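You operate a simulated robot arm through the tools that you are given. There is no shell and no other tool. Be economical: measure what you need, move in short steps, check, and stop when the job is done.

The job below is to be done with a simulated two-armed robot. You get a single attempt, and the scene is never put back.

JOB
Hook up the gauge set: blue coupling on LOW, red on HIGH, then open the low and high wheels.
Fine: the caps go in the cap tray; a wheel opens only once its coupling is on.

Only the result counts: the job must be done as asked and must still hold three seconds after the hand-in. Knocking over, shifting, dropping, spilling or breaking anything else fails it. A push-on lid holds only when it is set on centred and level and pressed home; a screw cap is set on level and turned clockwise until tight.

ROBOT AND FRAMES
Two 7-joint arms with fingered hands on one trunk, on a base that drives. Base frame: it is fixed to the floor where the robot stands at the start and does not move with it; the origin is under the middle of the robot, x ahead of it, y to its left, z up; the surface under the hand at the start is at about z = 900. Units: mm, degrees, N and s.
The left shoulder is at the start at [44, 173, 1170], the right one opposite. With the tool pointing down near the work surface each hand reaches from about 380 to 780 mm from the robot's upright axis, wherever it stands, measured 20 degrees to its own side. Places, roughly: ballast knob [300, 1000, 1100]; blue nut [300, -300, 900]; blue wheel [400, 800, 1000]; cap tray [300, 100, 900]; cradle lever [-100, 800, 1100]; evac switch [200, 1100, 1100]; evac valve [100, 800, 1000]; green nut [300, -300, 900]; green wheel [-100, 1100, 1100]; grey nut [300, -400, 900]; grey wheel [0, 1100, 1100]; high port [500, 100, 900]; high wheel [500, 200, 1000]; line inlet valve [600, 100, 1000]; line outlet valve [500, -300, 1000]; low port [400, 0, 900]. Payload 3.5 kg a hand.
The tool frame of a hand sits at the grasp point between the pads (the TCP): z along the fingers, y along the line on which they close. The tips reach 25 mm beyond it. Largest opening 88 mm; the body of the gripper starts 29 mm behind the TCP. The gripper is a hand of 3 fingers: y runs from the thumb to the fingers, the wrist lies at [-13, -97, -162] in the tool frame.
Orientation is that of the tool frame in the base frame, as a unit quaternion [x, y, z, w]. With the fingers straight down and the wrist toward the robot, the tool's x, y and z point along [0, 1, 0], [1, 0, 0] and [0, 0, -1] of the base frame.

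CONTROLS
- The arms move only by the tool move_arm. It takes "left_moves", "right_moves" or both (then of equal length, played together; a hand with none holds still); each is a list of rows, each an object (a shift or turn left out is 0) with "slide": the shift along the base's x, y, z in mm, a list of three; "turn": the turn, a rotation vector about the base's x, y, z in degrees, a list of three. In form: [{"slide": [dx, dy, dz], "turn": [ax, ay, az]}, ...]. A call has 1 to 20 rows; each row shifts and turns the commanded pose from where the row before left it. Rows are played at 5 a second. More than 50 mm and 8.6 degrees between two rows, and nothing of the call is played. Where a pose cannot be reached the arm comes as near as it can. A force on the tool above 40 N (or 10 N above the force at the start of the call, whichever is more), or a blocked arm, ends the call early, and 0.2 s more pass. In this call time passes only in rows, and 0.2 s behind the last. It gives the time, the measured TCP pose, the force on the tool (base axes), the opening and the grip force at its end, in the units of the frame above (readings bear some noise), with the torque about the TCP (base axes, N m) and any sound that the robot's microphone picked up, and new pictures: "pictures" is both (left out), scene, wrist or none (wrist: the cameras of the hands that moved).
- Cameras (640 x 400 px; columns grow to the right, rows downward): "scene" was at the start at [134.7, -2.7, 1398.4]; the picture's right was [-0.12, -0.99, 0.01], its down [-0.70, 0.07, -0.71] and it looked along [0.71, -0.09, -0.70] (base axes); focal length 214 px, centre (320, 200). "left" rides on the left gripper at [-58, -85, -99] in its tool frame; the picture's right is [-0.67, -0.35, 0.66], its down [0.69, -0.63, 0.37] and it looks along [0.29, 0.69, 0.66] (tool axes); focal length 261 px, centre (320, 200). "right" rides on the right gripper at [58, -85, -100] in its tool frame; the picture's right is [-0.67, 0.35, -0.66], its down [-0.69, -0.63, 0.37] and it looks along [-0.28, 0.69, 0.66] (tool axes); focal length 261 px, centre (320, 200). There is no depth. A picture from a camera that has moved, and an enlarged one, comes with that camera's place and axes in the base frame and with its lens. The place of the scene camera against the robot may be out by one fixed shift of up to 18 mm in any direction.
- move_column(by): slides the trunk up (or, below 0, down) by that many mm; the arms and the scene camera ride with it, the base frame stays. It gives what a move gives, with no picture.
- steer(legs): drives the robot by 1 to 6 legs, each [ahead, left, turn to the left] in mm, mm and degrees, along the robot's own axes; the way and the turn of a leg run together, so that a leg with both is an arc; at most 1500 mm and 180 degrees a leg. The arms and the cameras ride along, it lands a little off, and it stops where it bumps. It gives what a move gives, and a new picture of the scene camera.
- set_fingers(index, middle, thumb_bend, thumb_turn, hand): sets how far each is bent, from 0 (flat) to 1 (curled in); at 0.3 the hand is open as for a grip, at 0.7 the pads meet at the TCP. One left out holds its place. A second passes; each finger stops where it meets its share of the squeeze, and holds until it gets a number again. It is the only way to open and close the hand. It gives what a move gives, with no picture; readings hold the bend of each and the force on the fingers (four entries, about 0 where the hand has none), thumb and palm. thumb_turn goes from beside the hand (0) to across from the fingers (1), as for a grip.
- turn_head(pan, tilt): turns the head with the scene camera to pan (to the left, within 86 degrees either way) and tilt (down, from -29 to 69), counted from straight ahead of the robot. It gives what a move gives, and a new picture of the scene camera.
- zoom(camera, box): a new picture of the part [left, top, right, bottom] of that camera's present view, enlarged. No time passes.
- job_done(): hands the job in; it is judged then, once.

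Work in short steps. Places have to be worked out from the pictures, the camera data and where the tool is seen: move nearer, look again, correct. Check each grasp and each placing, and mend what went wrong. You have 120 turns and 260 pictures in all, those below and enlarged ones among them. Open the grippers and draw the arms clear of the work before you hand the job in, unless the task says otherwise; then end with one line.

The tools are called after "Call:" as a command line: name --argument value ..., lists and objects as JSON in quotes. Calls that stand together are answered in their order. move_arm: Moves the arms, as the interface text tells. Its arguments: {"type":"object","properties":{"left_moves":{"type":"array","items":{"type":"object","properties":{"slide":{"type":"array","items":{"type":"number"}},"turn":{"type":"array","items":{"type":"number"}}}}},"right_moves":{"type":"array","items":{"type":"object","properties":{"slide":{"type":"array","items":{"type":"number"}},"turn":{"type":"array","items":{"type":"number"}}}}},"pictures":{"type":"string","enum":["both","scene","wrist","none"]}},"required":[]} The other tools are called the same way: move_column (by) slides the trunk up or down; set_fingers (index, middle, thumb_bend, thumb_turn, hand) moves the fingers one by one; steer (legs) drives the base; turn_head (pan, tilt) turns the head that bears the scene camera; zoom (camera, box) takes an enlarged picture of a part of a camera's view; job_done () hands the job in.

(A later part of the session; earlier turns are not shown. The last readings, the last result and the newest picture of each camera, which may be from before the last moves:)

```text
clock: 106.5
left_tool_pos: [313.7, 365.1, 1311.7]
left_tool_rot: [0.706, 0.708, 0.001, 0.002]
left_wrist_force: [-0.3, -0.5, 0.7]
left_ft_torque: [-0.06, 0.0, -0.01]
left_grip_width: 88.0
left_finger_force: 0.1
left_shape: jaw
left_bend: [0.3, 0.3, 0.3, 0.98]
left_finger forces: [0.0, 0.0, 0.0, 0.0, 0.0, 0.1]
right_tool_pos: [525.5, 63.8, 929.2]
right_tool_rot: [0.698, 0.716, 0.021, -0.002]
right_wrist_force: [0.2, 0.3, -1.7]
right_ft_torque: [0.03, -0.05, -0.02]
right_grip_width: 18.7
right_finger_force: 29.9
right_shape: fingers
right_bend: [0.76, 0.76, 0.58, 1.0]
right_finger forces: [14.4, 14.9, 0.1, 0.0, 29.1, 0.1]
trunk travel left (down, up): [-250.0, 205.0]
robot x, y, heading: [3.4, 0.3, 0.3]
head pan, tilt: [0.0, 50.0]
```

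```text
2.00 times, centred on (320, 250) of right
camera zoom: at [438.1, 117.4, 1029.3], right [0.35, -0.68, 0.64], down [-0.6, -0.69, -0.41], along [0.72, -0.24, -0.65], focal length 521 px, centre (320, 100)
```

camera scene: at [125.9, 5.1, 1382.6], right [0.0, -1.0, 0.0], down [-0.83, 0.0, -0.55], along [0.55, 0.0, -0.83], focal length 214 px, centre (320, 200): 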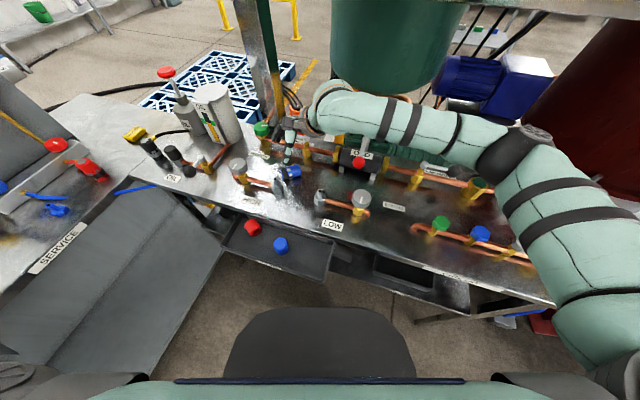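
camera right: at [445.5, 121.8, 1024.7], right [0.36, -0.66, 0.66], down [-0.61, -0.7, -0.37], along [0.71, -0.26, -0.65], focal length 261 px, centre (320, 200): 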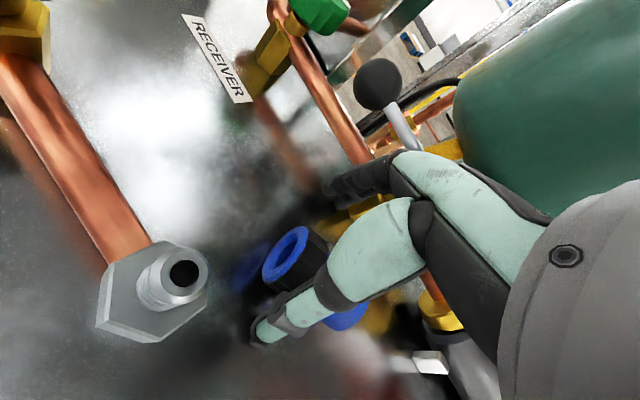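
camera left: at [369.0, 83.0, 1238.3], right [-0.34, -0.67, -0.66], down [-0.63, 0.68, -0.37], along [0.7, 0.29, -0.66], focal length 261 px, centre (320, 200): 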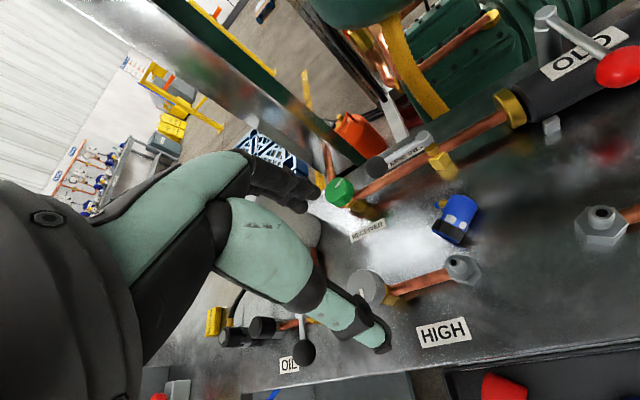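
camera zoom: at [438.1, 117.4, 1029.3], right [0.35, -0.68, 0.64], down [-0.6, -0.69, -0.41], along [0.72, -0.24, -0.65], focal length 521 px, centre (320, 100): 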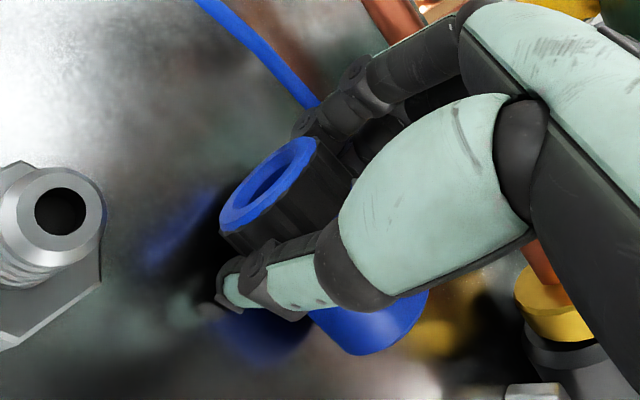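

Evenly gripped at 30 N. Lift and check.

Call:
move_arm --right_moves '[{"slide": [0, 0, 15]}, {"slide": [0, 0, 30]}, {"slide": [0, 0, 40]}, {"slide": [0, 0, 40]}]'

Call:
zoom --camera "right" --box '[200, 150, 440, 350]'

```text
clock: 107.5
left_tool_pos: [314.0, 363.7, 1310.5]
left_tool_rot: [0.706, 0.708, 0.001, 0.0]
left_wrist_force: [0.5, 0.2, 0.2]
left_ft_torque: [0.01, 0.03, -0.01]
left_grip_width: 87.5
left_finger_force: 0.0
left_shape: jaw
left_bend: [0.3, 0.3, 0.3, 0.98]
left_finger forces: [0.1, 0.1, 0.1, 0.0, 0.0, 0.0]
right_tool_pos: [524.8, 63.8, 1053.5]
right_tool_rot: [0.698, 0.716, 0.022, -0.001]
right_wrist_force: [0.0, 0.0, -2.3]
right_ft_torque: [0.02, -0.06, 0.0]
right_grip_width: 18.8
right_finger_force: 29.1
right_shape: fingers
right_bend: [0.76, 0.76, 0.58, 1.0]
right_finger forces: [14.3, 15.0, 0.0, 0.1, 29.3, 0.0]
trunk travel left (down, up): [-250.0, 205.0]
robot x, y, heading: [-1.1, -2.7, 0.3]
head pan, tilt: [0.0, 50.0]
camera scene: at [125.3, 7.0, 1382.7], right [0.0, -1.0, 0.0], down [-0.83, 0.0, -0.55], along [0.55, 0.0, -0.83], focal length 214 px, centre (320, 200)
camera right: at [437.5, 117.1, 1153.6], right [0.35, -0.68, 0.64], down [-0.6, -0.69, -0.41], along [0.72, -0.25, -0.65], focal length 261 px, centre (320, 200)
```

scene: 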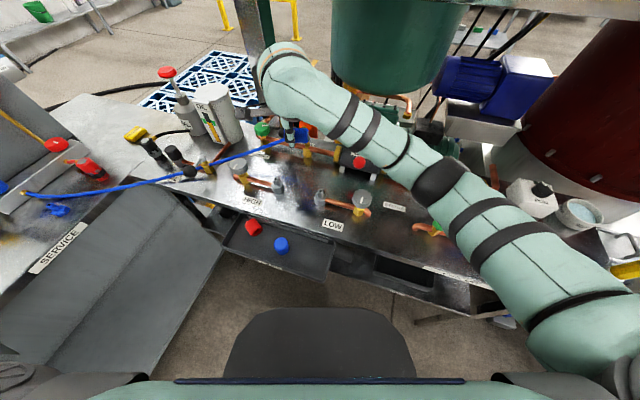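
right: 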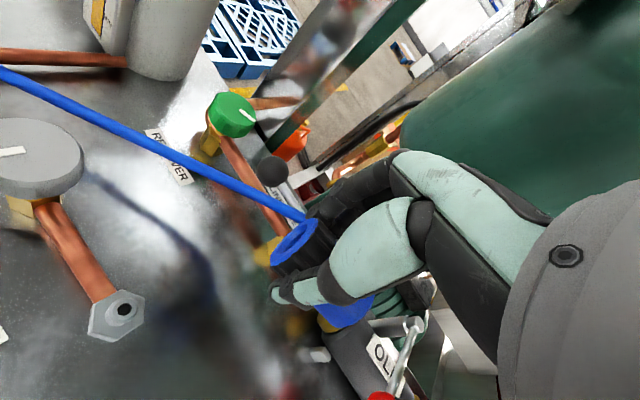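

```text
2.00 times, centred on (320, 250) of right
camera zoom: at [437.5, 117.1, 1153.6], right [0.35, -0.68, 0.64], down [-0.6, -0.69, -0.41], along [0.72, -0.25, -0.65], focal length 521 px, centre (320, 100)
```

zoom: 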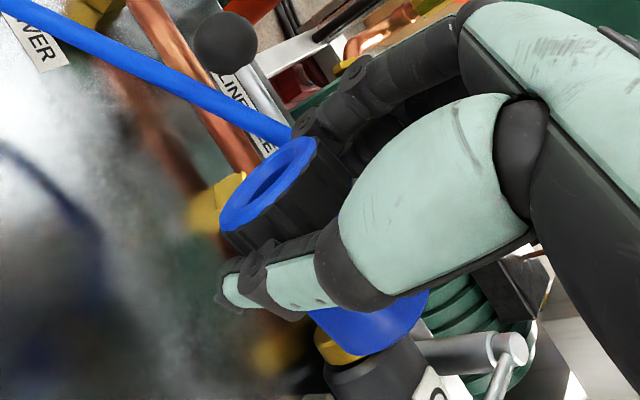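

The coupling is held horizontally, firm. I back the robot 150 mm for room, then yaw the hand +58° and roll it 60° so the mouth swings downward.

Call:
steer --legs '[[-150, 0, 0]]'

Call:
move_arm --right_moves '[{"slide": [-10, -5, 5], "turn": [0, 0, 7.25]}, {"slide": [-10, -5, 5], "turn": [0, 0, 7.25]}, {"slide": [-10, -5, 5], "turn": [0, 0, 7.25]}, {"slide": [-10, -5, 5], "turn": [0, 0, 7.25]}, {"slide": [-10, -5, 5], "turn": [0, 0, 7.25]}, {"slide": [-10, -5, 5], "turn": [0, 0, 7.25]}, {"slide": [-10, -5, 5], "turn": [0, 0, 7.25]}, {"slide": [-10, -5, 5], "turn": [0, 0, 7.25]}, {"turn": [-3.82, -6.46, 0]}, {"turn": [-3.82, -6.46, 0]}, {"turn": [-3.82, -6.46, 0]}, {"turn": [-3.82, -6.46, 0]}, {"turn": [-3.82, -6.46, 0]}, {"turn": [-3.82, -6.46, 0]}, {"turn": [-3.82, -6.46, 0]}, {"turn": [-3.82, -6.46, 0]}]'

```text
clock: 108.9
left_tool_pos: [168.0, 363.9, 1310.5]
left_tool_rot: [0.706, 0.708, 0.0, 0.0]
left_wrist_force: [-0.3, 0.2, 0.3]
left_ft_torque: [0.01, -0.03, -0.01]
left_grip_width: 87.8
left_finger_force: 0.1
left_shape: jaw
left_bend: [0.3, 0.3, 0.3, 0.98]
left_finger forces: [0.0, 0.1, 0.0, 0.1, 0.1, 0.0]
right_tool_pos: [378.1, 64.8, 1052.0]
right_tool_rot: [0.698, 0.716, 0.02, -0.003]
right_wrist_force: [0.4, 0.1, -1.6]
right_ft_torque: [0.03, 0.01, 0.01]
right_grip_width: 18.7
right_finger_force: 29.2
right_shape: fingers
right_bend: [0.76, 0.76, 0.58, 1.0]
right_finger forces: [14.4, 15.2, 0.0, 0.0, 29.2, 0.1]
trunk travel left (down, up): [-250.0, 205.0]
robot x, y, heading: [-145.2, 0.4, 0.4]
head pan, tilt: [0.0, 50.0]
camera scene: at [-20.4, 6.3, 1382.4], right [0.0, -1.0, 0.0], down [-0.83, 0.0, -0.55], along [0.55, 0.0, -0.83], focal length 214 px, centre (320, 200)
```

scene: 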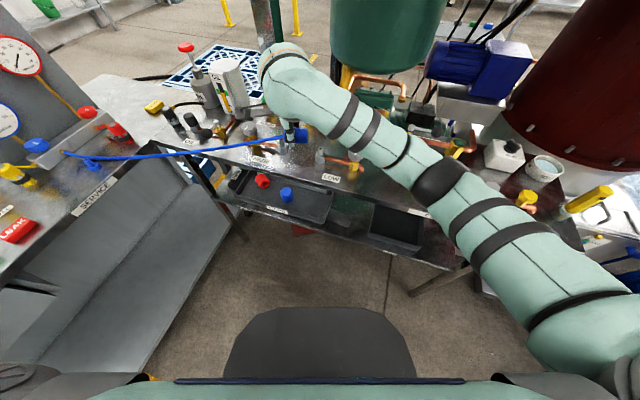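

```text
clock: 112.3
left_tool_pos: [165.4, 363.7, 1312.2]
left_tool_rot: [0.706, 0.708, 0.001, 0.001]
left_wrist_force: [-0.1, 0.9, 0.5]
left_ft_torque: [-0.01, -0.04, 0.02]
left_grip_width: 87.7
left_finger_force: 0.1
left_shape: jaw
left_bend: [0.3, 0.3, 0.3, 0.98]
left_finger forces: [0.0, 0.1, 0.1, 0.0, 0.0, 0.1]
right_tool_pos: [296.1, 24.1, 1093.0]
right_tool_rot: [0.223, 0.844, -0.118, 0.473]
right_wrist_force: [0.7, -0.2, -1.5]
right_ft_torque: [0.0, -0.01, 0.0]
right_grip_width: 18.4
right_finger_force: 28.9
right_shape: fingers
right_bend: [0.76, 0.77, 0.58, 1.0]
right_finger forces: [14.1, 14.8, 0.0, 0.0, 28.8, 0.0]
trunk travel left (down, up): [-250.0, 205.0]
robot x, y, heading: [-147.1, -1.5, 0.2]
head pan, tilt: [0.0, 50.0]
camera scene: at [-22.3, 6.6, 1382.6], right [0.0, -1.0, 0.0], down [-0.83, 0.0, -0.55], along [0.55, 0.0, -0.83], focal length 214 px, centre (320, 200)
camera right: at [156.5, 6.3, 1096.2], right [-0.01, 0.39, 0.92], down [0.28, -0.88, 0.38], along [0.96, 0.26, -0.1], focal length 261 px, centre (320, 200)
```

scene: 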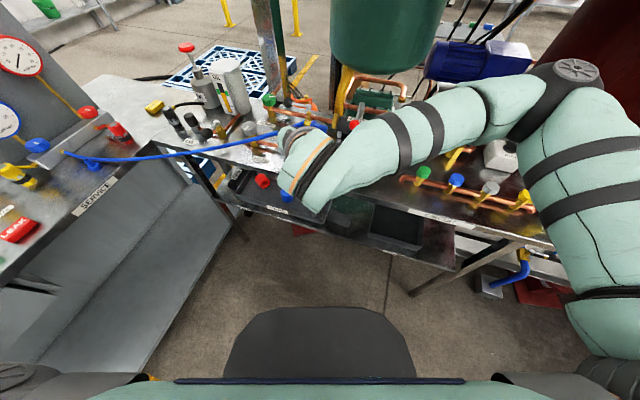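
right: 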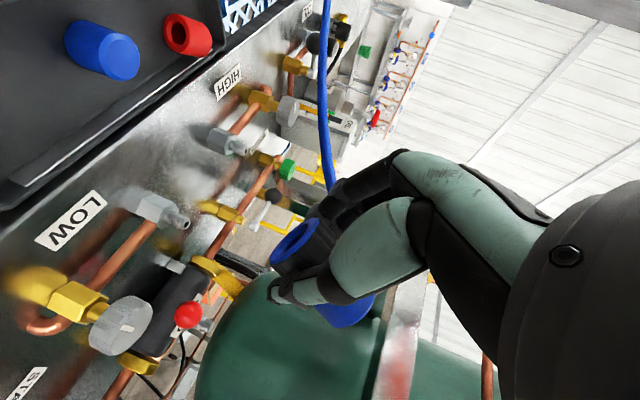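

The roll works; now 15° more (fingers 15° below horizontal), then move to just above the LOW stub and compare.

Call:
move_arm --right_moves '[{"turn": [-3.82, -6.46, 0]}, {"turn": [-3.82, -6.46, 0]}, {"slide": [40, -7, 0]}, {"slide": [40, -7, -10]}, {"slide": [40, -6, -20]}, {"slide": [7, 0, -40]}, {"slide": [0, 0, -35]}]'

Call:
zoom --camera "scene" --box '[260, 100, 400, 200]'

```text
clock: 113.9
left_tool_pos: [165.5, 362.9, 1311.8]
left_tool_rot: [0.705, 0.709, 0.001, 0.0]
left_wrist_force: [0.7, 0.5, -0.1]
left_ft_torque: [0.03, -0.01, -0.01]
left_grip_width: 87.7
left_finger_force: 0.1
left_shape: jaw
left_bend: [0.3, 0.3, 0.3, 0.98]
left_finger forces: [0.0, 0.1, 0.0, 0.0, 0.0, 0.0]
right_tool_pos: [424.2, 3.6, 986.2]
right_tool_rot: [0.204, 0.777, -0.148, 0.577]
right_wrist_force: [0.1, -0.1, -1.0]
right_ft_torque: [-0.01, 0.0, 0.01]
right_grip_width: 18.1
right_finger_force: 27.9
right_shape: fingers
right_bend: [0.76, 0.77, 0.58, 1.0]
right_finger forces: [13.7, 14.5, 0.0, 0.1, 28.2, 0.0]
trunk travel left (down, up): [-250.0, 205.0]
robot x, y, heading: [-146.9, 0.6, 0.3]
head pan, tilt: [0.0, 50.0]
camera scene: at [-22.4, 6.2, 1382.7], right [0.0, -1.0, 0.0], down [-0.83, 0.0, -0.55], along [0.55, 0.0, -0.83], focal length 214 px, centre (320, 200)
camera right: at [286.5, -16.0, 960.5], right [-0.21, 0.51, 0.83], down [0.17, -0.82, 0.55], along [0.96, 0.26, 0.09], focal length 261 px, centre (320, 200)
```

scene: 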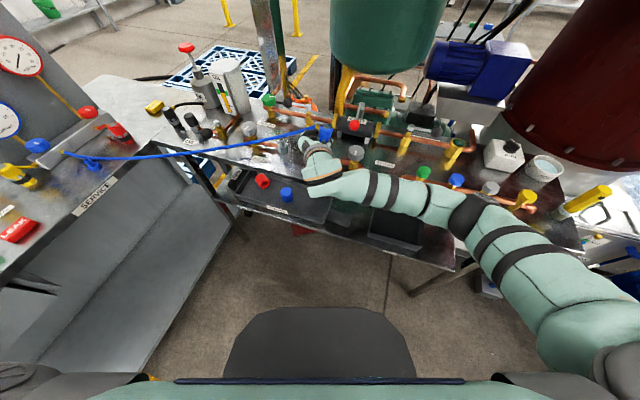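
right: 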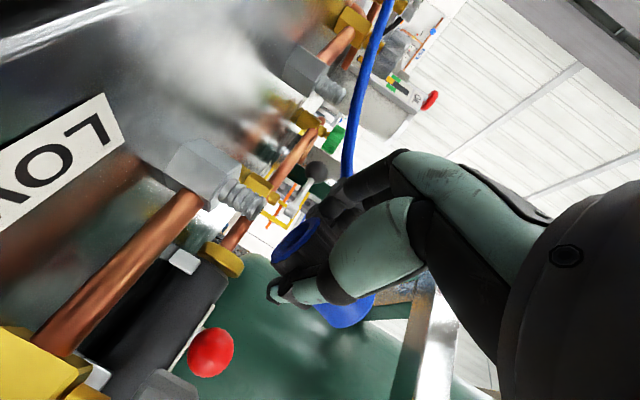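

```text
4.00 times, centred on (330, 150) of scene
camera zoom: at [-22.4, 6.2, 1382.7], right [0.0, -1.0, 0.0], down [-0.83, 0.0, -0.55], along [0.55, 0.0, -0.83], focal length 858 px, centre (280, 400)
```

zoom: 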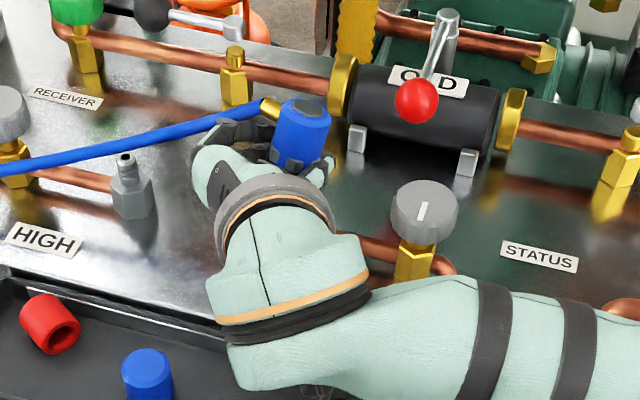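

The wrist view from the robot side shows stub and mouth clearly. I zoom in for a precise comparison.

Call:
zoom --camera "right" --box '[180, 150, 420, 340]'

```text
2.11 times, centred on (300, 245) of right
camera zoom: at [286.5, -16.0, 960.5], right [-0.21, 0.51, 0.83], down [0.17, -0.82, 0.55], along [0.96, 0.26, 0.09], focal length 549 px, centre (362, 105)
```

zoom: 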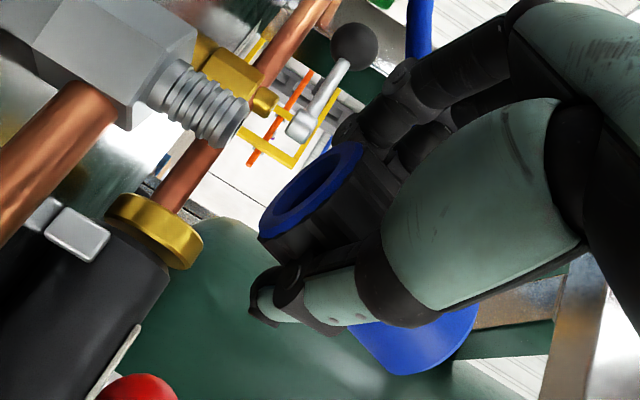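

The mouth is about 3 mm low in y, and the coupling leans roughly 20° toward -y. I rotate -18° about x and shift +7 mm in y.

Call:
move_arm --right_moves '[{"slide": [0, 2.3, 0], "turn": [-6, 0, 0]}, {"slide": [0, 2.3, 0], "turn": [-6, 0, 0]}, {"slide": [0, 2.4, 0], "turn": [-6, 0, 0]}]' --pictures "none"

Call:
zoom --camera "right" --box '[180, 150, 420, 340]'

Call:
zoom --camera "scene" --box '[290, 110, 370, 180]'

```text
clock: 114.7
left_tool_pos: [164.7, 363.5, 1310.2]
left_tool_rot: [0.706, 0.708, 0.001, 0.002]
left_wrist_force: [0.3, 0.2, -0.2]
left_ft_torque: [0.0, 0.01, -0.01]
left_grip_width: 87.8
left_finger_force: 0.0
left_shape: jaw
left_bend: [0.3, 0.3, 0.3, 0.98]
left_finger forces: [0.0, 0.0, 0.0, 0.0, 0.0, 0.0]
right_tool_pos: [423.7, 10.4, 987.1]
right_tool_rot: [0.109, 0.744, -0.268, 0.602]
right_wrist_force: [-0.2, 0.4, -1.5]
right_ft_torque: [-0.01, 0.01, -0.02]
right_grip_width: 18.1
right_finger_force: 28.7
right_shape: fingers
right_bend: [0.76, 0.77, 0.58, 1.0]
right_finger forces: [13.8, 14.7, 0.0, 0.0, 28.1, 0.1]
trunk travel left (down, up): [-250.0, 205.0]
robot x, y, heading: [-146.2, -2.0, 0.3]
head pan, tilt: [0.0, 50.0]
```

```text
2.11 times, centred on (300, 245) of right
camera zoom: at [286.9, -15.4, 968.1], right [-0.21, 0.74, 0.63], down [0.17, -0.61, 0.77], along [0.96, 0.27, 0.0], focal length 549 px, centre (362, 105)
```

zoom: 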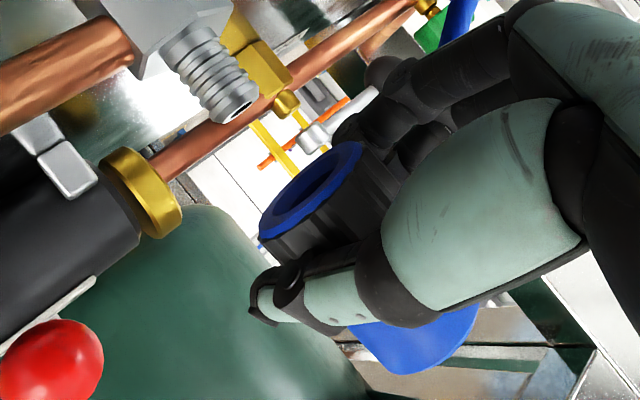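

```text
5.71 times, centred on (330, 145) of scene
camera zoom: at [-22.3, 6.6, 1382.7], right [0.0, -1.0, 0.0], down [-0.83, 0.0, -0.55], along [0.55, 0.0, -0.83], focal length 1226 px, centre (263, 514)
```

zoom: 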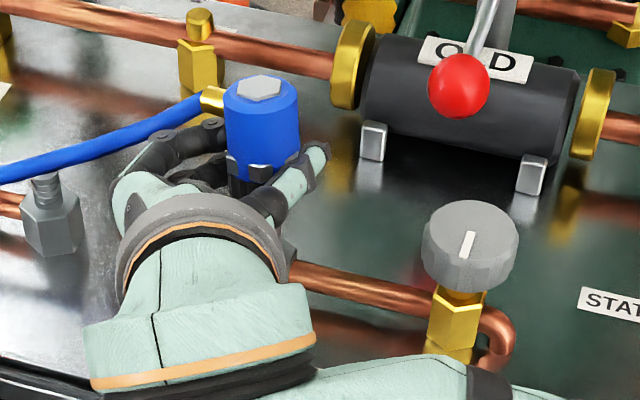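

Now upright in both views and laterally aligned within 1 mm. Lower 28 mm to just above the tip.

Call:
move_arm --right_moves '[{"slide": [0, -0.8, -14]}, {"slide": [0, 0, -13]}]' --pictures "none"

Call:
zoom --camera "right" --box '[180, 150, 420, 340]'

```text
clock: 115.3
left_tool_pos: [163.4, 363.7, 1311.8]
left_tool_rot: [0.706, 0.708, 0.002, 0.001]
left_wrist_force: [-0.3, -0.3, 0.6]
left_ft_torque: [-0.01, 0.0, 0.02]
left_grip_width: 87.9
left_finger_force: 0.1
left_shape: jaw
left_bend: [0.3, 0.3, 0.3, 0.98]
left_finger forces: [0.0, 0.1, 0.0, 0.1, 0.0, 0.1]
right_tool_pos: [423.4, 10.8, 963.1]
right_tool_rot: [0.112, 0.742, -0.267, 0.604]
right_wrist_force: [4.5, 1.6, 10.4]
right_ft_torque: [-0.08, -0.19, 0.09]
right_grip_width: 18.6
right_finger_force: 29.8
right_shape: fingers
right_bend: [0.76, 0.77, 0.58, 1.0]
right_finger forces: [16.3, 14.1, 0.0, 0.0, 28.9, 0.0]
trunk travel left (down, up): [-250.0, 205.0]
robot x, y, heading: [-145.5, -1.0, 0.3]
head pan, tilt: [0.0, 50.0]
```

```text
2.11 times, centred on (300, 245) of right
camera zoom: at [285.8, -15.9, 943.3], right [-0.21, 0.74, 0.63], down [0.17, -0.61, 0.77], along [0.96, 0.27, 0.01], focal length 549 px, centre (362, 105)
```

zoom: 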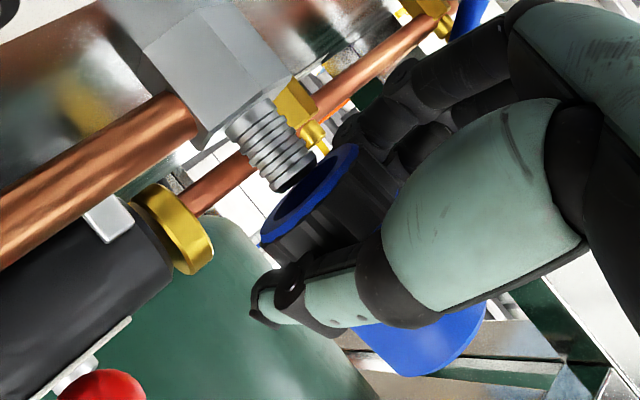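

Contact: by ring size the mouth is ~9–12 mm deeper (farther from the robot) than the stub. I rise 5, shift 9 mm back along the line of sight, and look.

Call:
move_arm --right_moves '[{"slide": [0, 0, 6]}, {"slide": [-8.6, -2.4, 0]}, {"slide": [0, 0, -3]}, {"slide": [0, 0, -3]}]' --pictures "none"

Call:
zoom --camera "right" --box '[180, 150, 420, 340]'

Call:
zoom --camera "scene" --box '[290, 110, 370, 180]'

```text
clock: 116.3
left_tool_pos: [162.9, 364.1, 1311.8]
left_tool_rot: [0.706, 0.708, 0.002, 0.001]
left_wrist_force: [0.0, -0.4, 0.6]
left_ft_torque: [-0.03, 0.03, 0.03]
left_grip_width: 87.8
left_finger_force: 0.0
left_shape: jaw
left_bend: [0.3, 0.3, 0.3, 0.98]
left_finger forces: [0.0, 0.0, 0.0, 0.0, 0.1, 0.0]
right_tool_pos: [414.4, 9.0, 962.9]
right_tool_rot: [0.112, 0.743, -0.266, 0.603]
right_wrist_force: [0.5, 0.7, 12.7]
right_ft_torque: [-0.09, -0.17, 0.0]
right_grip_width: 18.3
right_finger_force: 29.7
right_shape: fingers
right_bend: [0.76, 0.77, 0.58, 1.0]
right_finger forces: [14.7, 13.8, 0.1, 0.1, 30.4, 0.0]
trunk travel left (down, up): [-250.0, 205.0]
robot x, y, heading: [-144.2, -3.4, 0.2]
head pan, tilt: [0.0, 50.0]
```

```text
2.11 times, centred on (300, 245) of right
camera zoom: at [276.5, -18.5, 943.3], right [-0.21, 0.74, 0.63], down [0.17, -0.61, 0.77], along [0.96, 0.27, 0.01], focal length 549 px, centre (362, 105)
```

zoom: 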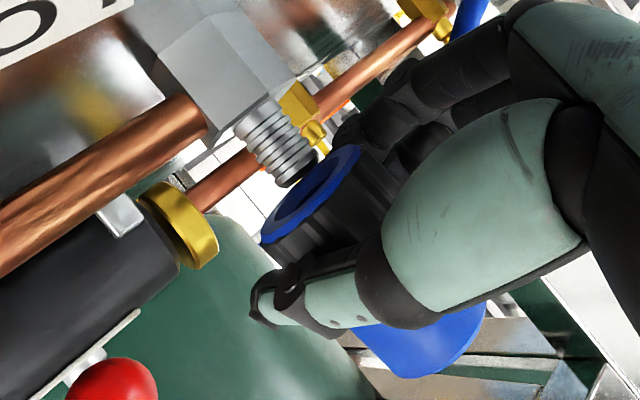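

```text
5.71 times, centred on (330, 145) of scene
camera zoom: at [-24.5, 6.3, 1383.1], right [0.0, -1.0, 0.0], down [-0.83, 0.0, -0.55], along [0.55, 0.0, -0.83], focal length 1226 px, centre (263, 514)
```

zoom: 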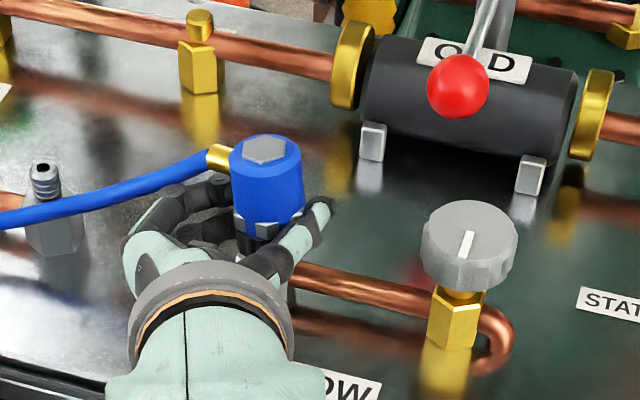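

Contact torque and the scene view both indicate the opposite: the mouth is too near. I rise, shift +14 mm along the sight line, and lower again.

Call:
move_arm --right_moves '[{"slide": [0, 0, 7]}, {"slide": [7, 2, 0]}, {"slide": [7, 2, 0]}, {"slide": [0, 0, -4]}, {"slide": [0, 0, -3]}]' --pictures "none"

Call:
zoom --camera "right" --box '[180, 150, 420, 340]'

Call:
zoom --camera "scene" --box '[290, 110, 370, 180]'

```text
clock: 117.5
left_tool_pos: [165.5, 362.9, 1312.0]
left_tool_rot: [0.706, 0.708, 0.001, 0.001]
left_wrist_force: [0.0, 0.5, 0.4]
left_ft_torque: [0.02, 0.02, 0.03]
left_grip_width: 88.1
left_finger_force: 0.0
left_shape: jaw
left_bend: [0.3, 0.3, 0.3, 0.98]
left_finger forces: [0.0, 0.0, 0.0, 0.0, 0.0, 0.1]
right_tool_pos: [429.4, 11.6, 961.1]
right_tool_rot: [0.111, 0.744, -0.267, 0.602]
right_wrist_force: [3.0, 0.5, 4.9]
right_ft_torque: [-0.01, -0.12, 0.02]
right_grip_width: 18.5
right_finger_force: 29.1
right_shape: fingers
right_bend: [0.76, 0.77, 0.58, 1.0]
right_finger forces: [14.8, 15.3, 0.0, 0.1, 27.9, 0.0]
trunk travel left (down, up): [-250.0, 205.0]
robot x, y, heading: [-152.2, -2.1, 0.3]
head pan, tilt: [0.0, 50.0]
```

```text
2.11 times, centred on (300, 245) of right
camera zoom: at [291.9, -15.4, 942.7], right [-0.21, 0.74, 0.63], down [0.17, -0.61, 0.77], along [0.96, 0.27, 0.0], focal length 549 px, centre (362, 105)
```

zoom: 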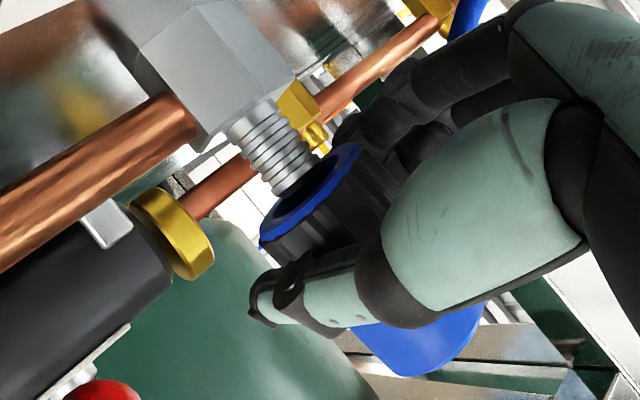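

```text
5.71 times, centred on (330, 145) of scene
camera zoom: at [-22.6, 6.6, 1382.8], right [0.0, -1.0, 0.0], down [-0.83, 0.0, -0.55], along [0.55, 0.0, -0.83], focal length 1226 px, centre (263, 514)
```

zoom: 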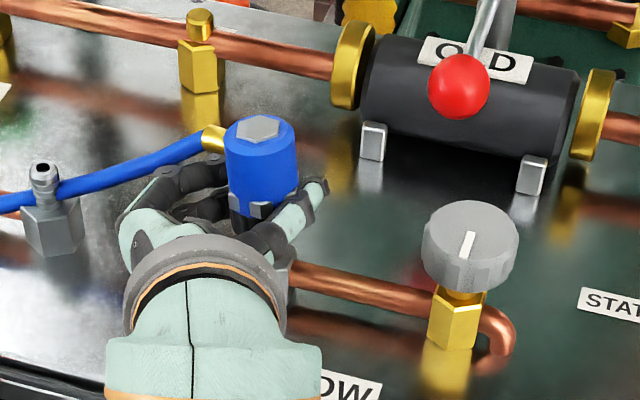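

Force is lower and the stub tip seems to enter. Nudge +4 mm further in x while lowering.

Call:
move_arm --right_moves '[{"slide": [2, 0.5, 1]}, {"slide": [2, 0.5, -2]}, {"slide": [0, 0, -3]}, {"slide": [0, 0, -3]}]' --pictures "none"

Call:
zoom --camera "right" --box '[180, 150, 420, 340]'

```text
clock: 118.5
left_tool_pos: [166.2, 362.5, 1311.8]
left_tool_rot: [0.705, 0.709, 0.0, 0.0]
left_wrist_force: [0.2, -0.3, -0.5]
left_ft_torque: [0.04, 0.02, 0.01]
left_grip_width: 88.0
left_finger_force: 0.0
left_shape: jaw
left_bend: [0.3, 0.3, 0.3, 0.98]
left_finger forces: [0.0, 0.0, 0.0, 0.0, 0.0, 0.0]
right_tool_pos: [434.0, 13.3, 954.7]
right_tool_rot: [0.111, 0.744, -0.267, 0.602]
right_wrist_force: [0.6, 0.3, -1.3]
right_ft_torque: [-0.01, -0.02, 0.03]
right_grip_width: 18.2
right_finger_force: 28.8
right_shape: fingers
right_bend: [0.76, 0.77, 0.58, 1.0]
right_finger forces: [13.4, 16.1, 0.0, 0.1, 28.5, 0.0]
trunk travel left (down, up): [-250.0, 205.0]
robot x, y, heading: [-144.9, -1.3, 0.1]
head pan, tilt: [0.0, 50.0]
```

```text
2.11 times, centred on (300, 245) of right
camera zoom: at [295.8, -14.0, 935.2], right [-0.21, 0.74, 0.63], down [0.17, -0.61, 0.77], along [0.96, 0.27, 0.0], focal length 549 px, centre (362, 105)
```

zoom: 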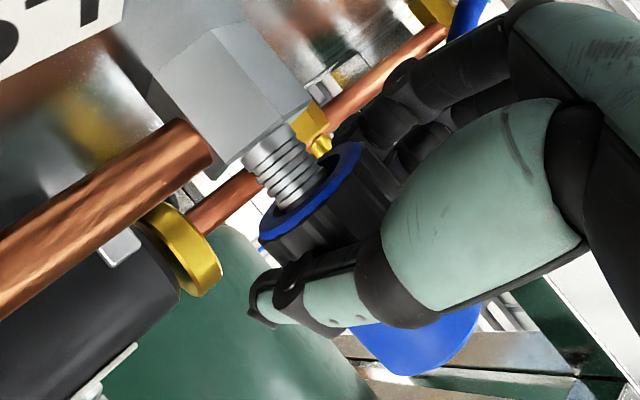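

The stub is inside the mouth with zero force. Continue lowering.

Call:
move_arm --right_moves '[{"slide": [0, 0, -3]}, {"slide": [0, 0, -3]}]' --pictures "none"

Call:
zoom --camera "right" --box '[180, 150, 420, 340]'

Call:
zoom --camera "scene" --box '[290, 110, 370, 180]'

```text
clock: 119.1
left_tool_pos: [164.7, 362.9, 1311.8]
left_tool_rot: [0.706, 0.709, 0.001, 0.0]
left_wrist_force: [0.5, 0.7, -0.3]
left_ft_torque: [0.0, 0.02, -0.02]
left_grip_width: 87.8
left_finger_force: 0.1
left_shape: jaw
left_bend: [0.3, 0.3, 0.3, 0.98]
left_finger forces: [0.1, 0.0, 0.0, 0.0, 0.0, 0.0]
right_tool_pos: [433.0, 11.0, 947.8]
right_tool_rot: [0.112, 0.745, -0.267, 0.601]
right_wrist_force: [0.9, -0.9, 2.2]
right_ft_torque: [-0.02, 0.01, 0.03]
right_grip_width: 17.9
right_finger_force: 28.9
right_shape: fingers
right_bend: [0.76, 0.77, 0.58, 1.0]
right_finger forces: [13.1, 15.4, 0.0, 0.0, 29.3, 0.0]
trunk travel left (down, up): [-250.0, 205.0]
robot x, y, heading: [-146.1, -0.4, 0.3]
head pan, tilt: [0.0, 50.0]
```

```text
2.11 times, centred on (300, 245) of right
camera zoom: at [295.4, -14.3, 929.3], right [-0.21, 0.74, 0.63], down [0.17, -0.61, 0.77], along [0.96, 0.27, 0.0], focal length 549 px, centre (362, 105)
```

zoom: 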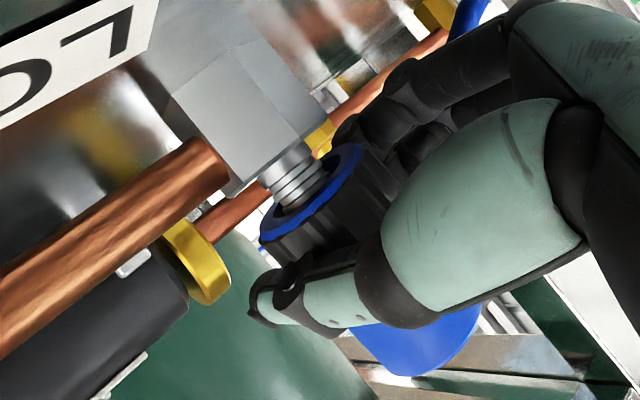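

```text
5.71 times, centred on (330, 145) of scene
camera zoom: at [-23.0, 5.9, 1382.8], right [0.0, -1.0, 0.0], down [-0.83, 0.0, -0.55], along [0.55, 0.0, -0.83], focal length 1226 px, centre (263, 514)
```

zoom: 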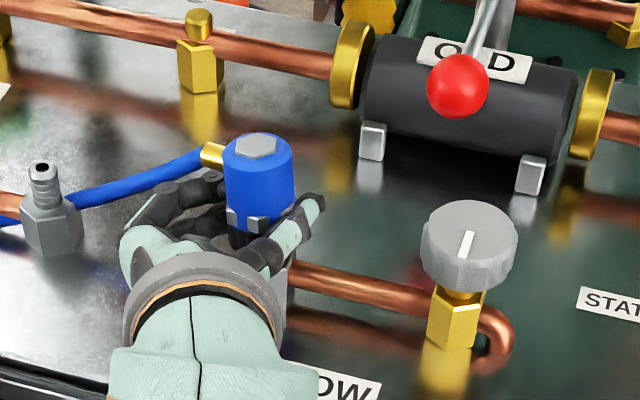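

Going in smoothly; about 6 mm remain to the hex. Continue pressing down.

Call:
move_arm --right_moves '[{"slide": [0, 0, -3]}, {"slide": [0, 0, -3]}, {"slide": [0, 0, -3]}]' --pictures "none"

Call:
zoom --camera "right" --box '[180, 150, 420, 340]'

```text
clock: 119.9
left_tool_pos: [163.3, 361.9, 1311.8]
left_tool_rot: [0.705, 0.709, 0.0, 0.0]
left_wrist_force: [-0.6, -0.6, -0.9]
left_ft_torque: [-0.01, 0.0, 0.01]
left_grip_width: 87.8
left_finger_force: 0.2
left_shape: jaw
left_bend: [0.3, 0.3, 0.3, 0.98]
left_finger forces: [0.0, 0.1, 0.1, 0.0, 0.1, 0.0]
right_tool_pos: [431.7, 11.6, 940.8]
right_tool_rot: [0.111, 0.743, -0.267, 0.603]
right_wrist_force: [-1.4, -3.3, 9.5]
right_ft_torque: [-0.06, -0.16, -0.04]
right_grip_width: 19.0
right_finger_force: 28.7
right_shape: fingers
right_bend: [0.76, 0.77, 0.57, 0.99]
right_finger forces: [13.8, 13.2, 0.1, 0.0, 31.2, 0.1]
trunk travel left (down, up): [-250.0, 205.0]
robot x, y, heading: [-146.4, 1.0, 0.1]
head pan, tilt: [0.0, 50.0]
```

```text
2.11 times, centred on (300, 245) of right
camera zoom: at [295.0, -14.3, 921.7], right [-0.21, 0.74, 0.63], down [0.17, -0.61, 0.77], along [0.96, 0.27, 0.0], focal length 549 px, centre (362, 105)
```

zoom: 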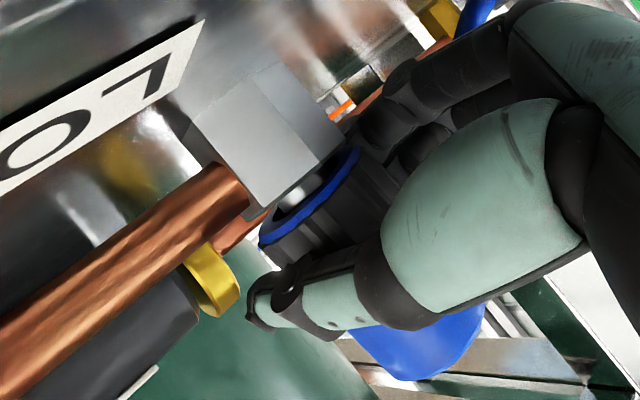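

About 3 mm to go with 10 N. Push further.

Call:
move_arm --right_moves '[{"slide": [0, 0, -2]}, {"slide": [0, 0, -2]}, {"slide": [0, 0, -2]}, {"slide": [0, 0, -2]}]' --pictures "none"

Call:
zoom --camera "right" --box '[180, 150, 420, 340]'

Call:
zoom --camera "scene" --box '[290, 110, 370, 180]'

```text
clock: 120.9
left_tool_pos: [162.8, 362.1, 1313.8]
left_tool_rot: [0.706, 0.708, 0.001, 0.001]
left_wrist_force: [-0.1, 1.2, -0.9]
left_ft_torque: [-0.02, 0.01, -0.05]
left_grip_width: 87.8
left_finger_force: 0.1
left_shape: jaw
left_bend: [0.3, 0.3, 0.3, 0.98]
left_finger forces: [0.0, 0.0, 0.0, 0.0, 0.0, 0.1]
right_tool_pos: [431.2, 11.4, 934.8]
right_tool_rot: [0.113, 0.743, -0.266, 0.604]
right_wrist_force: [9.3, -2.1, 35.6]
right_ft_torque: [-0.18, -0.43, 0.05]
right_grip_width: 20.6
right_finger_force: 35.1
right_shape: fingers
right_bend: [0.76, 0.77, 0.56, 1.0]
right_finger forces: [25.2, 14.2, 0.0, 0.0, 30.6, 0.0]
trunk travel left (down, up): [-250.0, 205.0]
robot x, y, heading: [-144.9, 0.5, 0.3]
head pan, tilt: [0.0, 50.0]
```

```text
2.11 times, centred on (300, 245) of right
camera zoom: at [293.8, -14.8, 915.1], right [-0.22, 0.74, 0.63], down [0.17, -0.61, 0.77], along [0.96, 0.27, 0.01], focal length 549 px, centre (362, 105)
```

zoom: 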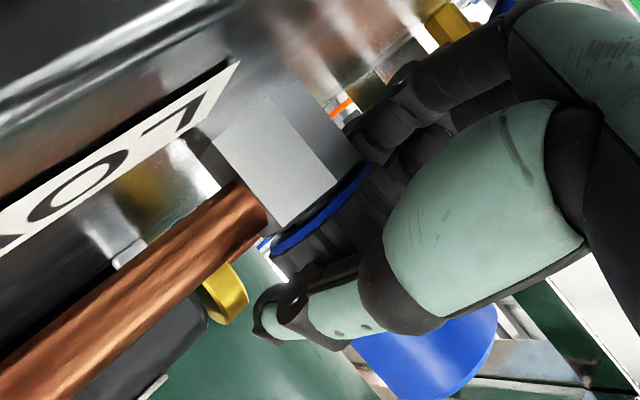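

```text
5.71 times, centred on (330, 145) of scene
camera zoom: at [-26.1, 5.6, 1383.3], right [0.0, -1.0, 0.0], down [-0.83, 0.0, -0.56], along [0.56, 0.0, -0.83], focal length 1226 px, centre (263, 514)
```

zoom: 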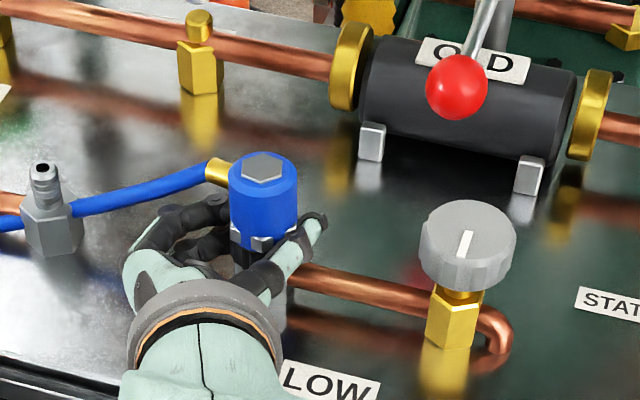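

The mouth now sits on the hex with 35 N push. I open the hand and withdraw backward.

Call:
set_fingers --hand "right" --index 0.4 --middle 0.4 --thumb_bend 0.4 --thumb_turn 1

Call:
move_arm --right_moves '[{"slide": [-12, 6, 6]}, {"slide": [-25, 10, 15]}, {"slide": [-30, 10, 20]}, {"slide": [-30, 10, 25]}]'

Call:
zoom --camera "scene" --box '[260, 110, 370, 190]'

```text
clock: 121.9
left_tool_pos: [166.7, 363.6, 1311.8]
left_tool_rot: [0.706, 0.709, 0.0, 0.001]
left_wrist_force: [0.4, 0.4, 0.8]
left_ft_torque: [-0.03, -0.01, 0.0]
left_grip_width: 87.4
left_finger_force: 0.1
left_shape: jaw
left_bend: [0.3, 0.3, 0.3, 0.98]
left_finger forces: [0.0, 0.0, 0.0, 0.0, 0.0, 0.0]
right_tool_pos: [432.9, 12.3, 930.9]
right_tool_rot: [0.109, 0.744, -0.268, 0.602]
right_wrist_force: [-0.4, -0.8, -0.5]
right_ft_torque: [0.02, 0.01, 0.01]
right_grip_width: 62.8
right_finger_force: 0.1
right_shape: fingers
right_bend: [0.4, 0.4, 0.4, 0.99]
right_finger forces: [0.1, 0.1, 0.0, 0.0, 0.1, 0.1]
trunk travel left (down, up): [-250.0, 205.0]
robot x, y, heading: [-145.9, -1.2, 0.2]
head pan, tilt: [0.0, 50.0]
```

```text
clock: 123.1
left_tool_pos: [165.2, 363.2, 1311.5]
left_tool_rot: [0.706, 0.708, 0.001, 0.0]
left_wrist_force: [0.2, 0.1, 0.3]
left_ft_torque: [-0.01, 0.02, -0.02]
left_grip_width: 87.8
left_finger_force: 0.0
left_shape: jaw
left_bend: [0.3, 0.3, 0.3, 0.98]
left_finger forces: [0.0, 0.0, 0.1, 0.0, 0.1, 0.0]
right_tool_pos: [355.2, 25.5, 1004.4]
right_tool_rot: [0.103, 0.711, -0.298, 0.629]
right_wrist_force: [0.6, -0.2, 0.4]
right_ft_torque: [-0.01, -0.01, 0.0]
right_grip_width: 63.1
right_finger_force: 0.0
right_shape: fingers
right_bend: [0.4, 0.4, 0.4, 0.99]
right_finger forces: [0.1, 0.0, 0.1, 0.0, 0.1, 0.1]
trunk travel left (down, up): [-250.0, 205.0]
robot x, y, heading: [-146.2, -1.9, 0.2]
head pan, tilt: [0.0, 50.0]
stopped in row 4 (right hand): the arm was blocked; the commanded pose is now the measured one
camera scene: at [-22.2, 6.2, 1382.6], right [0.0, -1.0, 0.0], down [-0.83, 0.0, -0.55], along [0.55, 0.0, -0.83], focal length 214 px, centre (320, 200)
camera right: at [218.5, 0.5, 977.7], right [-0.24, 0.8, 0.56], down [0.1, -0.55, 0.83], along [0.97, 0.25, 0.05], focal length 261 px, centre (320, 200)
```

scene: 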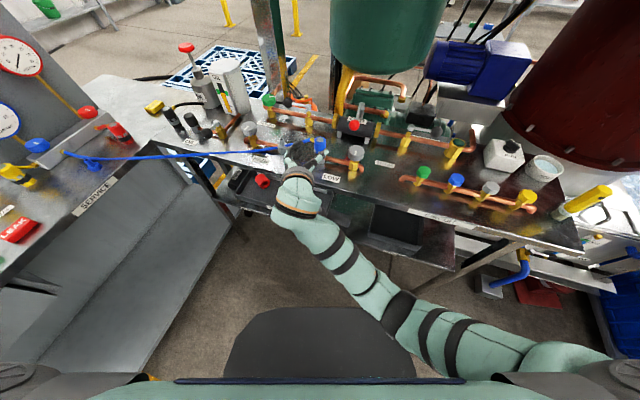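
right: 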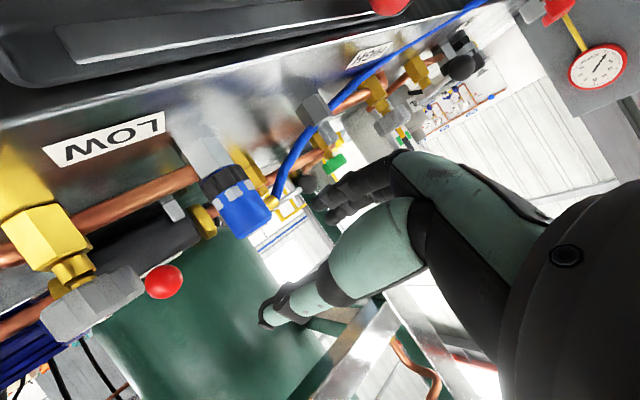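

```text
5.00 times, centred on (315, 150) of scene
camera zoom: at [-22.2, 6.2, 1382.6], right [0.0, -1.0, 0.0], down [-0.83, 0.0, -0.55], along [0.55, 0.0, -0.83], focal length 1072 px, centre (345, 450)
```

zoom: 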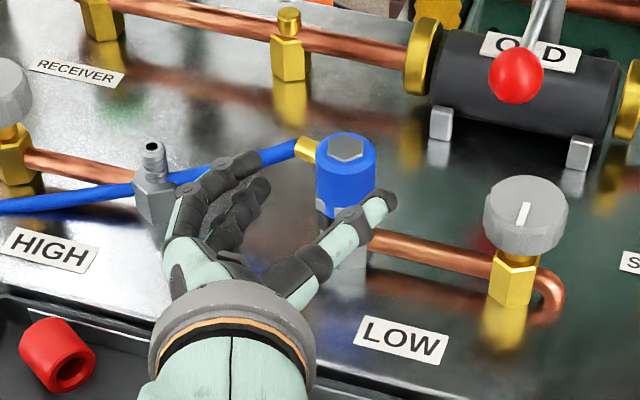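

Blue coupling stands on LOW, upright. Now I restore the right hand to a fingers-down pose, rising clear.

Call:
move_arm --right_moves '[{"slide": [0, 0, 25], "turn": [6, 0, 0]}, {"slide": [0, 0, 25], "turn": [6, 0, 0]}, {"slide": [0, 0, 25], "turn": [6, 0, 0]}, {"slide": [0, 0, 20], "turn": [3.82, 6.46, 0]}, {"slide": [0, -3, 20], "turn": [3.82, 6.46, 0]}, {"slide": [0, -3, 20], "turn": [3.82, 6.46, 0]}, {"slide": [0, -3, 10], "turn": [3.82, 6.46, 0]}, {"slide": [0, -3, 0], "turn": [3.82, 6.46, 0]}, {"slide": [0, -3, 0], "turn": [3.82, 6.46, 0]}, {"slide": [0, -5, 0], "turn": [3.82, 6.46, 0]}, {"slide": [0, -5, 0], "turn": [3.82, 6.46, 0]}, {"slide": [0, -5, 0], "turn": [3.82, 6.46, 0]}, {"slide": [0, -5, 0], "turn": [3.82, 6.46, 0]}]' --pictures "none"

Call:
zoom --camera "scene" --box '[260, 110, 400, 210]'

```text
clock: 123.8
left_tool_pos: [166.1, 365.0, 1310.5]
left_tool_rot: [0.705, 0.709, 0.001, 0.0]
left_wrist_force: [-0.4, -0.7, 0.8]
left_ft_torque: [0.0, 0.02, -0.04]
left_grip_width: 87.7
left_finger_force: 0.0
left_shape: jaw
left_bend: [0.3, 0.3, 0.3, 0.98]
left_finger forces: [0.0, 0.1, 0.0, 0.0, 0.1, 0.0]
right_tool_pos: [372.0, -17.7, 1046.6]
right_tool_rot: [0.17, 0.716, -0.267, 0.623]
right_wrist_force: [0.0, -0.4, 0.2]
right_ft_torque: [-0.04, -0.01, -0.02]
right_grip_width: 63.1
right_finger_force: 0.0
right_shape: fingers
right_bend: [0.4, 0.4, 0.4, 0.99]
right_finger forces: [0.1, 0.0, 0.0, 0.0, 0.0, 0.0]
trunk travel left (down, up): [-250.0, 205.0]
robot x, y, heading: [-147.0, -2.8, 0.2]
head pan, tilt: [0.0, 50.0]
stopped in row 3 (right hand): the arm was blocked; the commanded pose is now the measured one
```

```text
4.00 times, centred on (330, 160) of scene
camera zoom: at [-22.4, 6.2, 1382.7], right [0.0, -1.0, 0.0], down [-0.83, 0.0, -0.55], along [0.55, 0.0, -0.83], focal length 858 px, centre (280, 360)
```

zoom: 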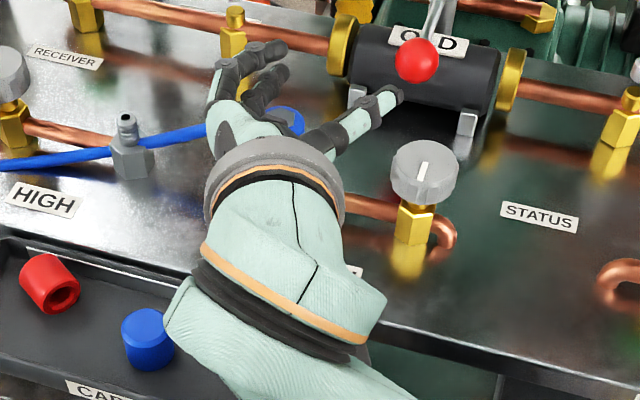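

The arm is at a joint limit; I rise first, then undo the roll in the order it was made.

Call:
move_arm --right_moves '[{"slide": [0, 0, 20], "turn": [3.5, 6, 0]}, {"slide": [0, 0, 20], "turn": [3.5, 6, 0]}, {"slide": [5, 0, 20], "turn": [3.5, 6, 0]}, {"slide": [5, 0, 20], "turn": [3.5, 6, 0]}, {"slide": [5, 0, 10], "turn": [3.5, 6, 0]}, {"slide": [5, 0, 0], "turn": [3.5, 6, 0]}, {"slide": [0, 0, 0], "turn": [3.5, 6, 0]}, {"slide": [0, 0, 0], "turn": [3.5, 6, 0]}, {"slide": [0, 0, 0], "turn": [3.5, 6, 0]}]' --pictures "scene"

```text
clock: 124.5
left_tool_pos: [167.2, 364.0, 1312.1]
left_tool_rot: [0.706, 0.708, 0.0, 0.001]
left_wrist_force: [0.0, -0.7, 0.8]
left_ft_torque: [-0.03, 0.02, -0.02]
left_grip_width: 87.8
left_finger_force: 0.1
left_shape: jaw
left_bend: [0.3, 0.3, 0.3, 0.98]
left_finger forces: [0.0, 0.1, 0.0, 0.1, 0.1, 0.0]
right_tool_pos: [390.4, -66.5, 1066.5]
right_tool_rot: [0.172, 0.753, -0.312, 0.553]
right_wrist_force: [0.4, 0.2, 0.5]
right_ft_torque: [0.02, -0.04, 0.02]
right_grip_width: 63.2
right_finger_force: 0.0
right_shape: fingers
right_bend: [0.4, 0.4, 0.4, 0.99]
right_finger forces: [0.0, 0.1, 0.0, 0.0, 0.0, 0.0]
trunk travel left (down, up): [-250.0, 205.0]
robot x, y, heading: [-147.4, 0.5, 0.2]
head pan, tilt: [0.0, 50.0]
stopped in row 3 (right hand): the arm was blocked; the commanded pose is now the measured one
camera scene: at [-22.0, 6.4, 1382.6], right [0.0, -1.0, 0.0], down [-0.83, 0.0, -0.55], along [0.55, 0.0, -0.83], focal length 214 px, centre (320, 200)
```

scene: 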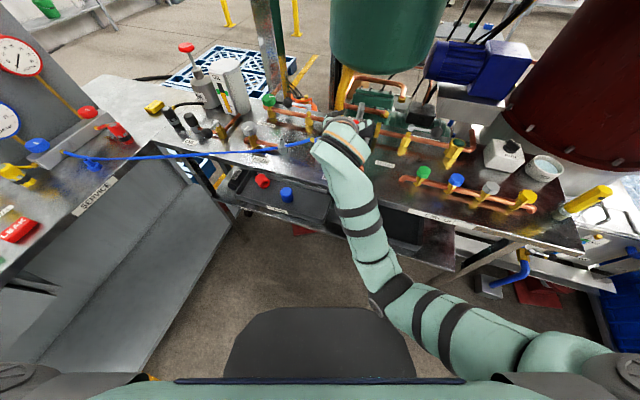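

The arm is drifting near a limit; I retreat toward the earlier good waypoint [296, 24, 1093].

Call:
move_arm --right_moves '[{"slide": [-15, 10, 15]}, {"slide": [-15, 15, 15]}, {"slide": [-15, 15, 10], "turn": [4, 0, 0]}, {"slide": [-15, 15, 0], "turn": [5, 0, 0]}, {"slide": [-15, 15, 0], "turn": [4, 3, 0]}, {"slide": [-15, 15, 0], "turn": [3.5, 6, 0]}]' --pictures "none"

```text
clock: 125.3
left_tool_pos: [165.1, 364.7, 1312.2]
left_tool_rot: [0.706, 0.709, 0.001, 0.0]
left_wrist_force: [-0.6, 0.1, 0.0]
left_ft_torque: [0.0, 0.01, -0.02]
left_grip_width: 87.9
left_finger_force: 0.1
left_shape: jaw
left_bend: [0.3, 0.3, 0.3, 0.98]
left_finger forces: [0.0, 0.0, 0.0, 0.0, 0.0, 0.0]
right_tool_pos: [366.1, -75.1, 1096.4]
right_tool_rot: [0.186, 0.721, -0.36, 0.561]
right_wrist_force: [0.2, -0.8, 0.2]
right_ft_torque: [-0.01, 0.0, -0.02]
right_grip_width: 63.0
right_finger_force: 0.1
right_shape: fingers
right_bend: [0.4, 0.4, 0.4, 0.99]
right_finger forces: [0.1, 0.0, 0.0, 0.0, 0.0, 0.1]
trunk travel left (down, up): [-250.0, 205.0]
robot x, y, heading: [-145.8, -4.7, 0.1]
head pan, tilt: [0.0, 50.0]
stopped in row 3 (right hand): the arm was blocked; the commanded pose is now the measured one
```

+y is what blocks; I go the other way: out to the right and up, undoing the roll there.

Call:
move_arm --right_moves '[{"slide": [0, -25, 20]}, {"slide": [0, -25, 20]}, {"slide": [0, -25, 15], "turn": [3.5, 6, 0]}, {"slide": [0, -25, 10], "turn": [3.5, 6, 0]}, {"slide": [0, -25, 0], "turn": [3.5, 6, 0]}, {"slide": [0, -20, 0], "turn": [3.5, 6, 0]}, {"slide": [0, -20, 0], "turn": [3.5, 6, 0]}, {"slide": [0, 0, 0], "turn": [3.5, 6, 0]}, {"slide": [0, 0, 0], "turn": [3.5, 6, 0]}, {"slide": [0, 0, 0], "turn": [3.5, 6, 0]}]' --pictures "none"

```text
clock: 127.7
left_tool_pos: [166.6, 364.5, 1311.0]
left_tool_rot: [0.706, 0.708, 0.001, 0.001]
left_wrist_force: [-0.8, 0.0, 0.4]
left_ft_torque: [0.02, 0.04, 0.0]
left_grip_width: 87.9
left_finger_force: 0.0
left_shape: jaw
left_bend: [0.3, 0.3, 0.3, 0.98]
left_finger forces: [0.0, 0.0, 0.0, 0.1, 0.0, 0.1]
right_tool_pos: [361.7, -283.2, 1142.8]
right_tool_rot: [0.196, 0.943, -0.235, 0.132]
right_wrist_force: [0.2, 0.1, 0.6]
right_ft_torque: [0.01, -0.01, 0.02]
right_grip_width: 63.2
right_finger_force: 0.0
right_shape: fingers
right_bend: [0.4, 0.4, 0.4, 0.99]
right_finger forces: [0.0, 0.0, 0.0, 0.0, 0.0, 0.0]
trunk travel left (down, up): [-250.0, 205.0]
robot x, y, heading: [-144.6, 0.4, 0.5]
head pan, tilt: [0.0, 50.0]
stopped in row 10 (right hand): the arm was blocked; the commanded pose is now the measured one
```

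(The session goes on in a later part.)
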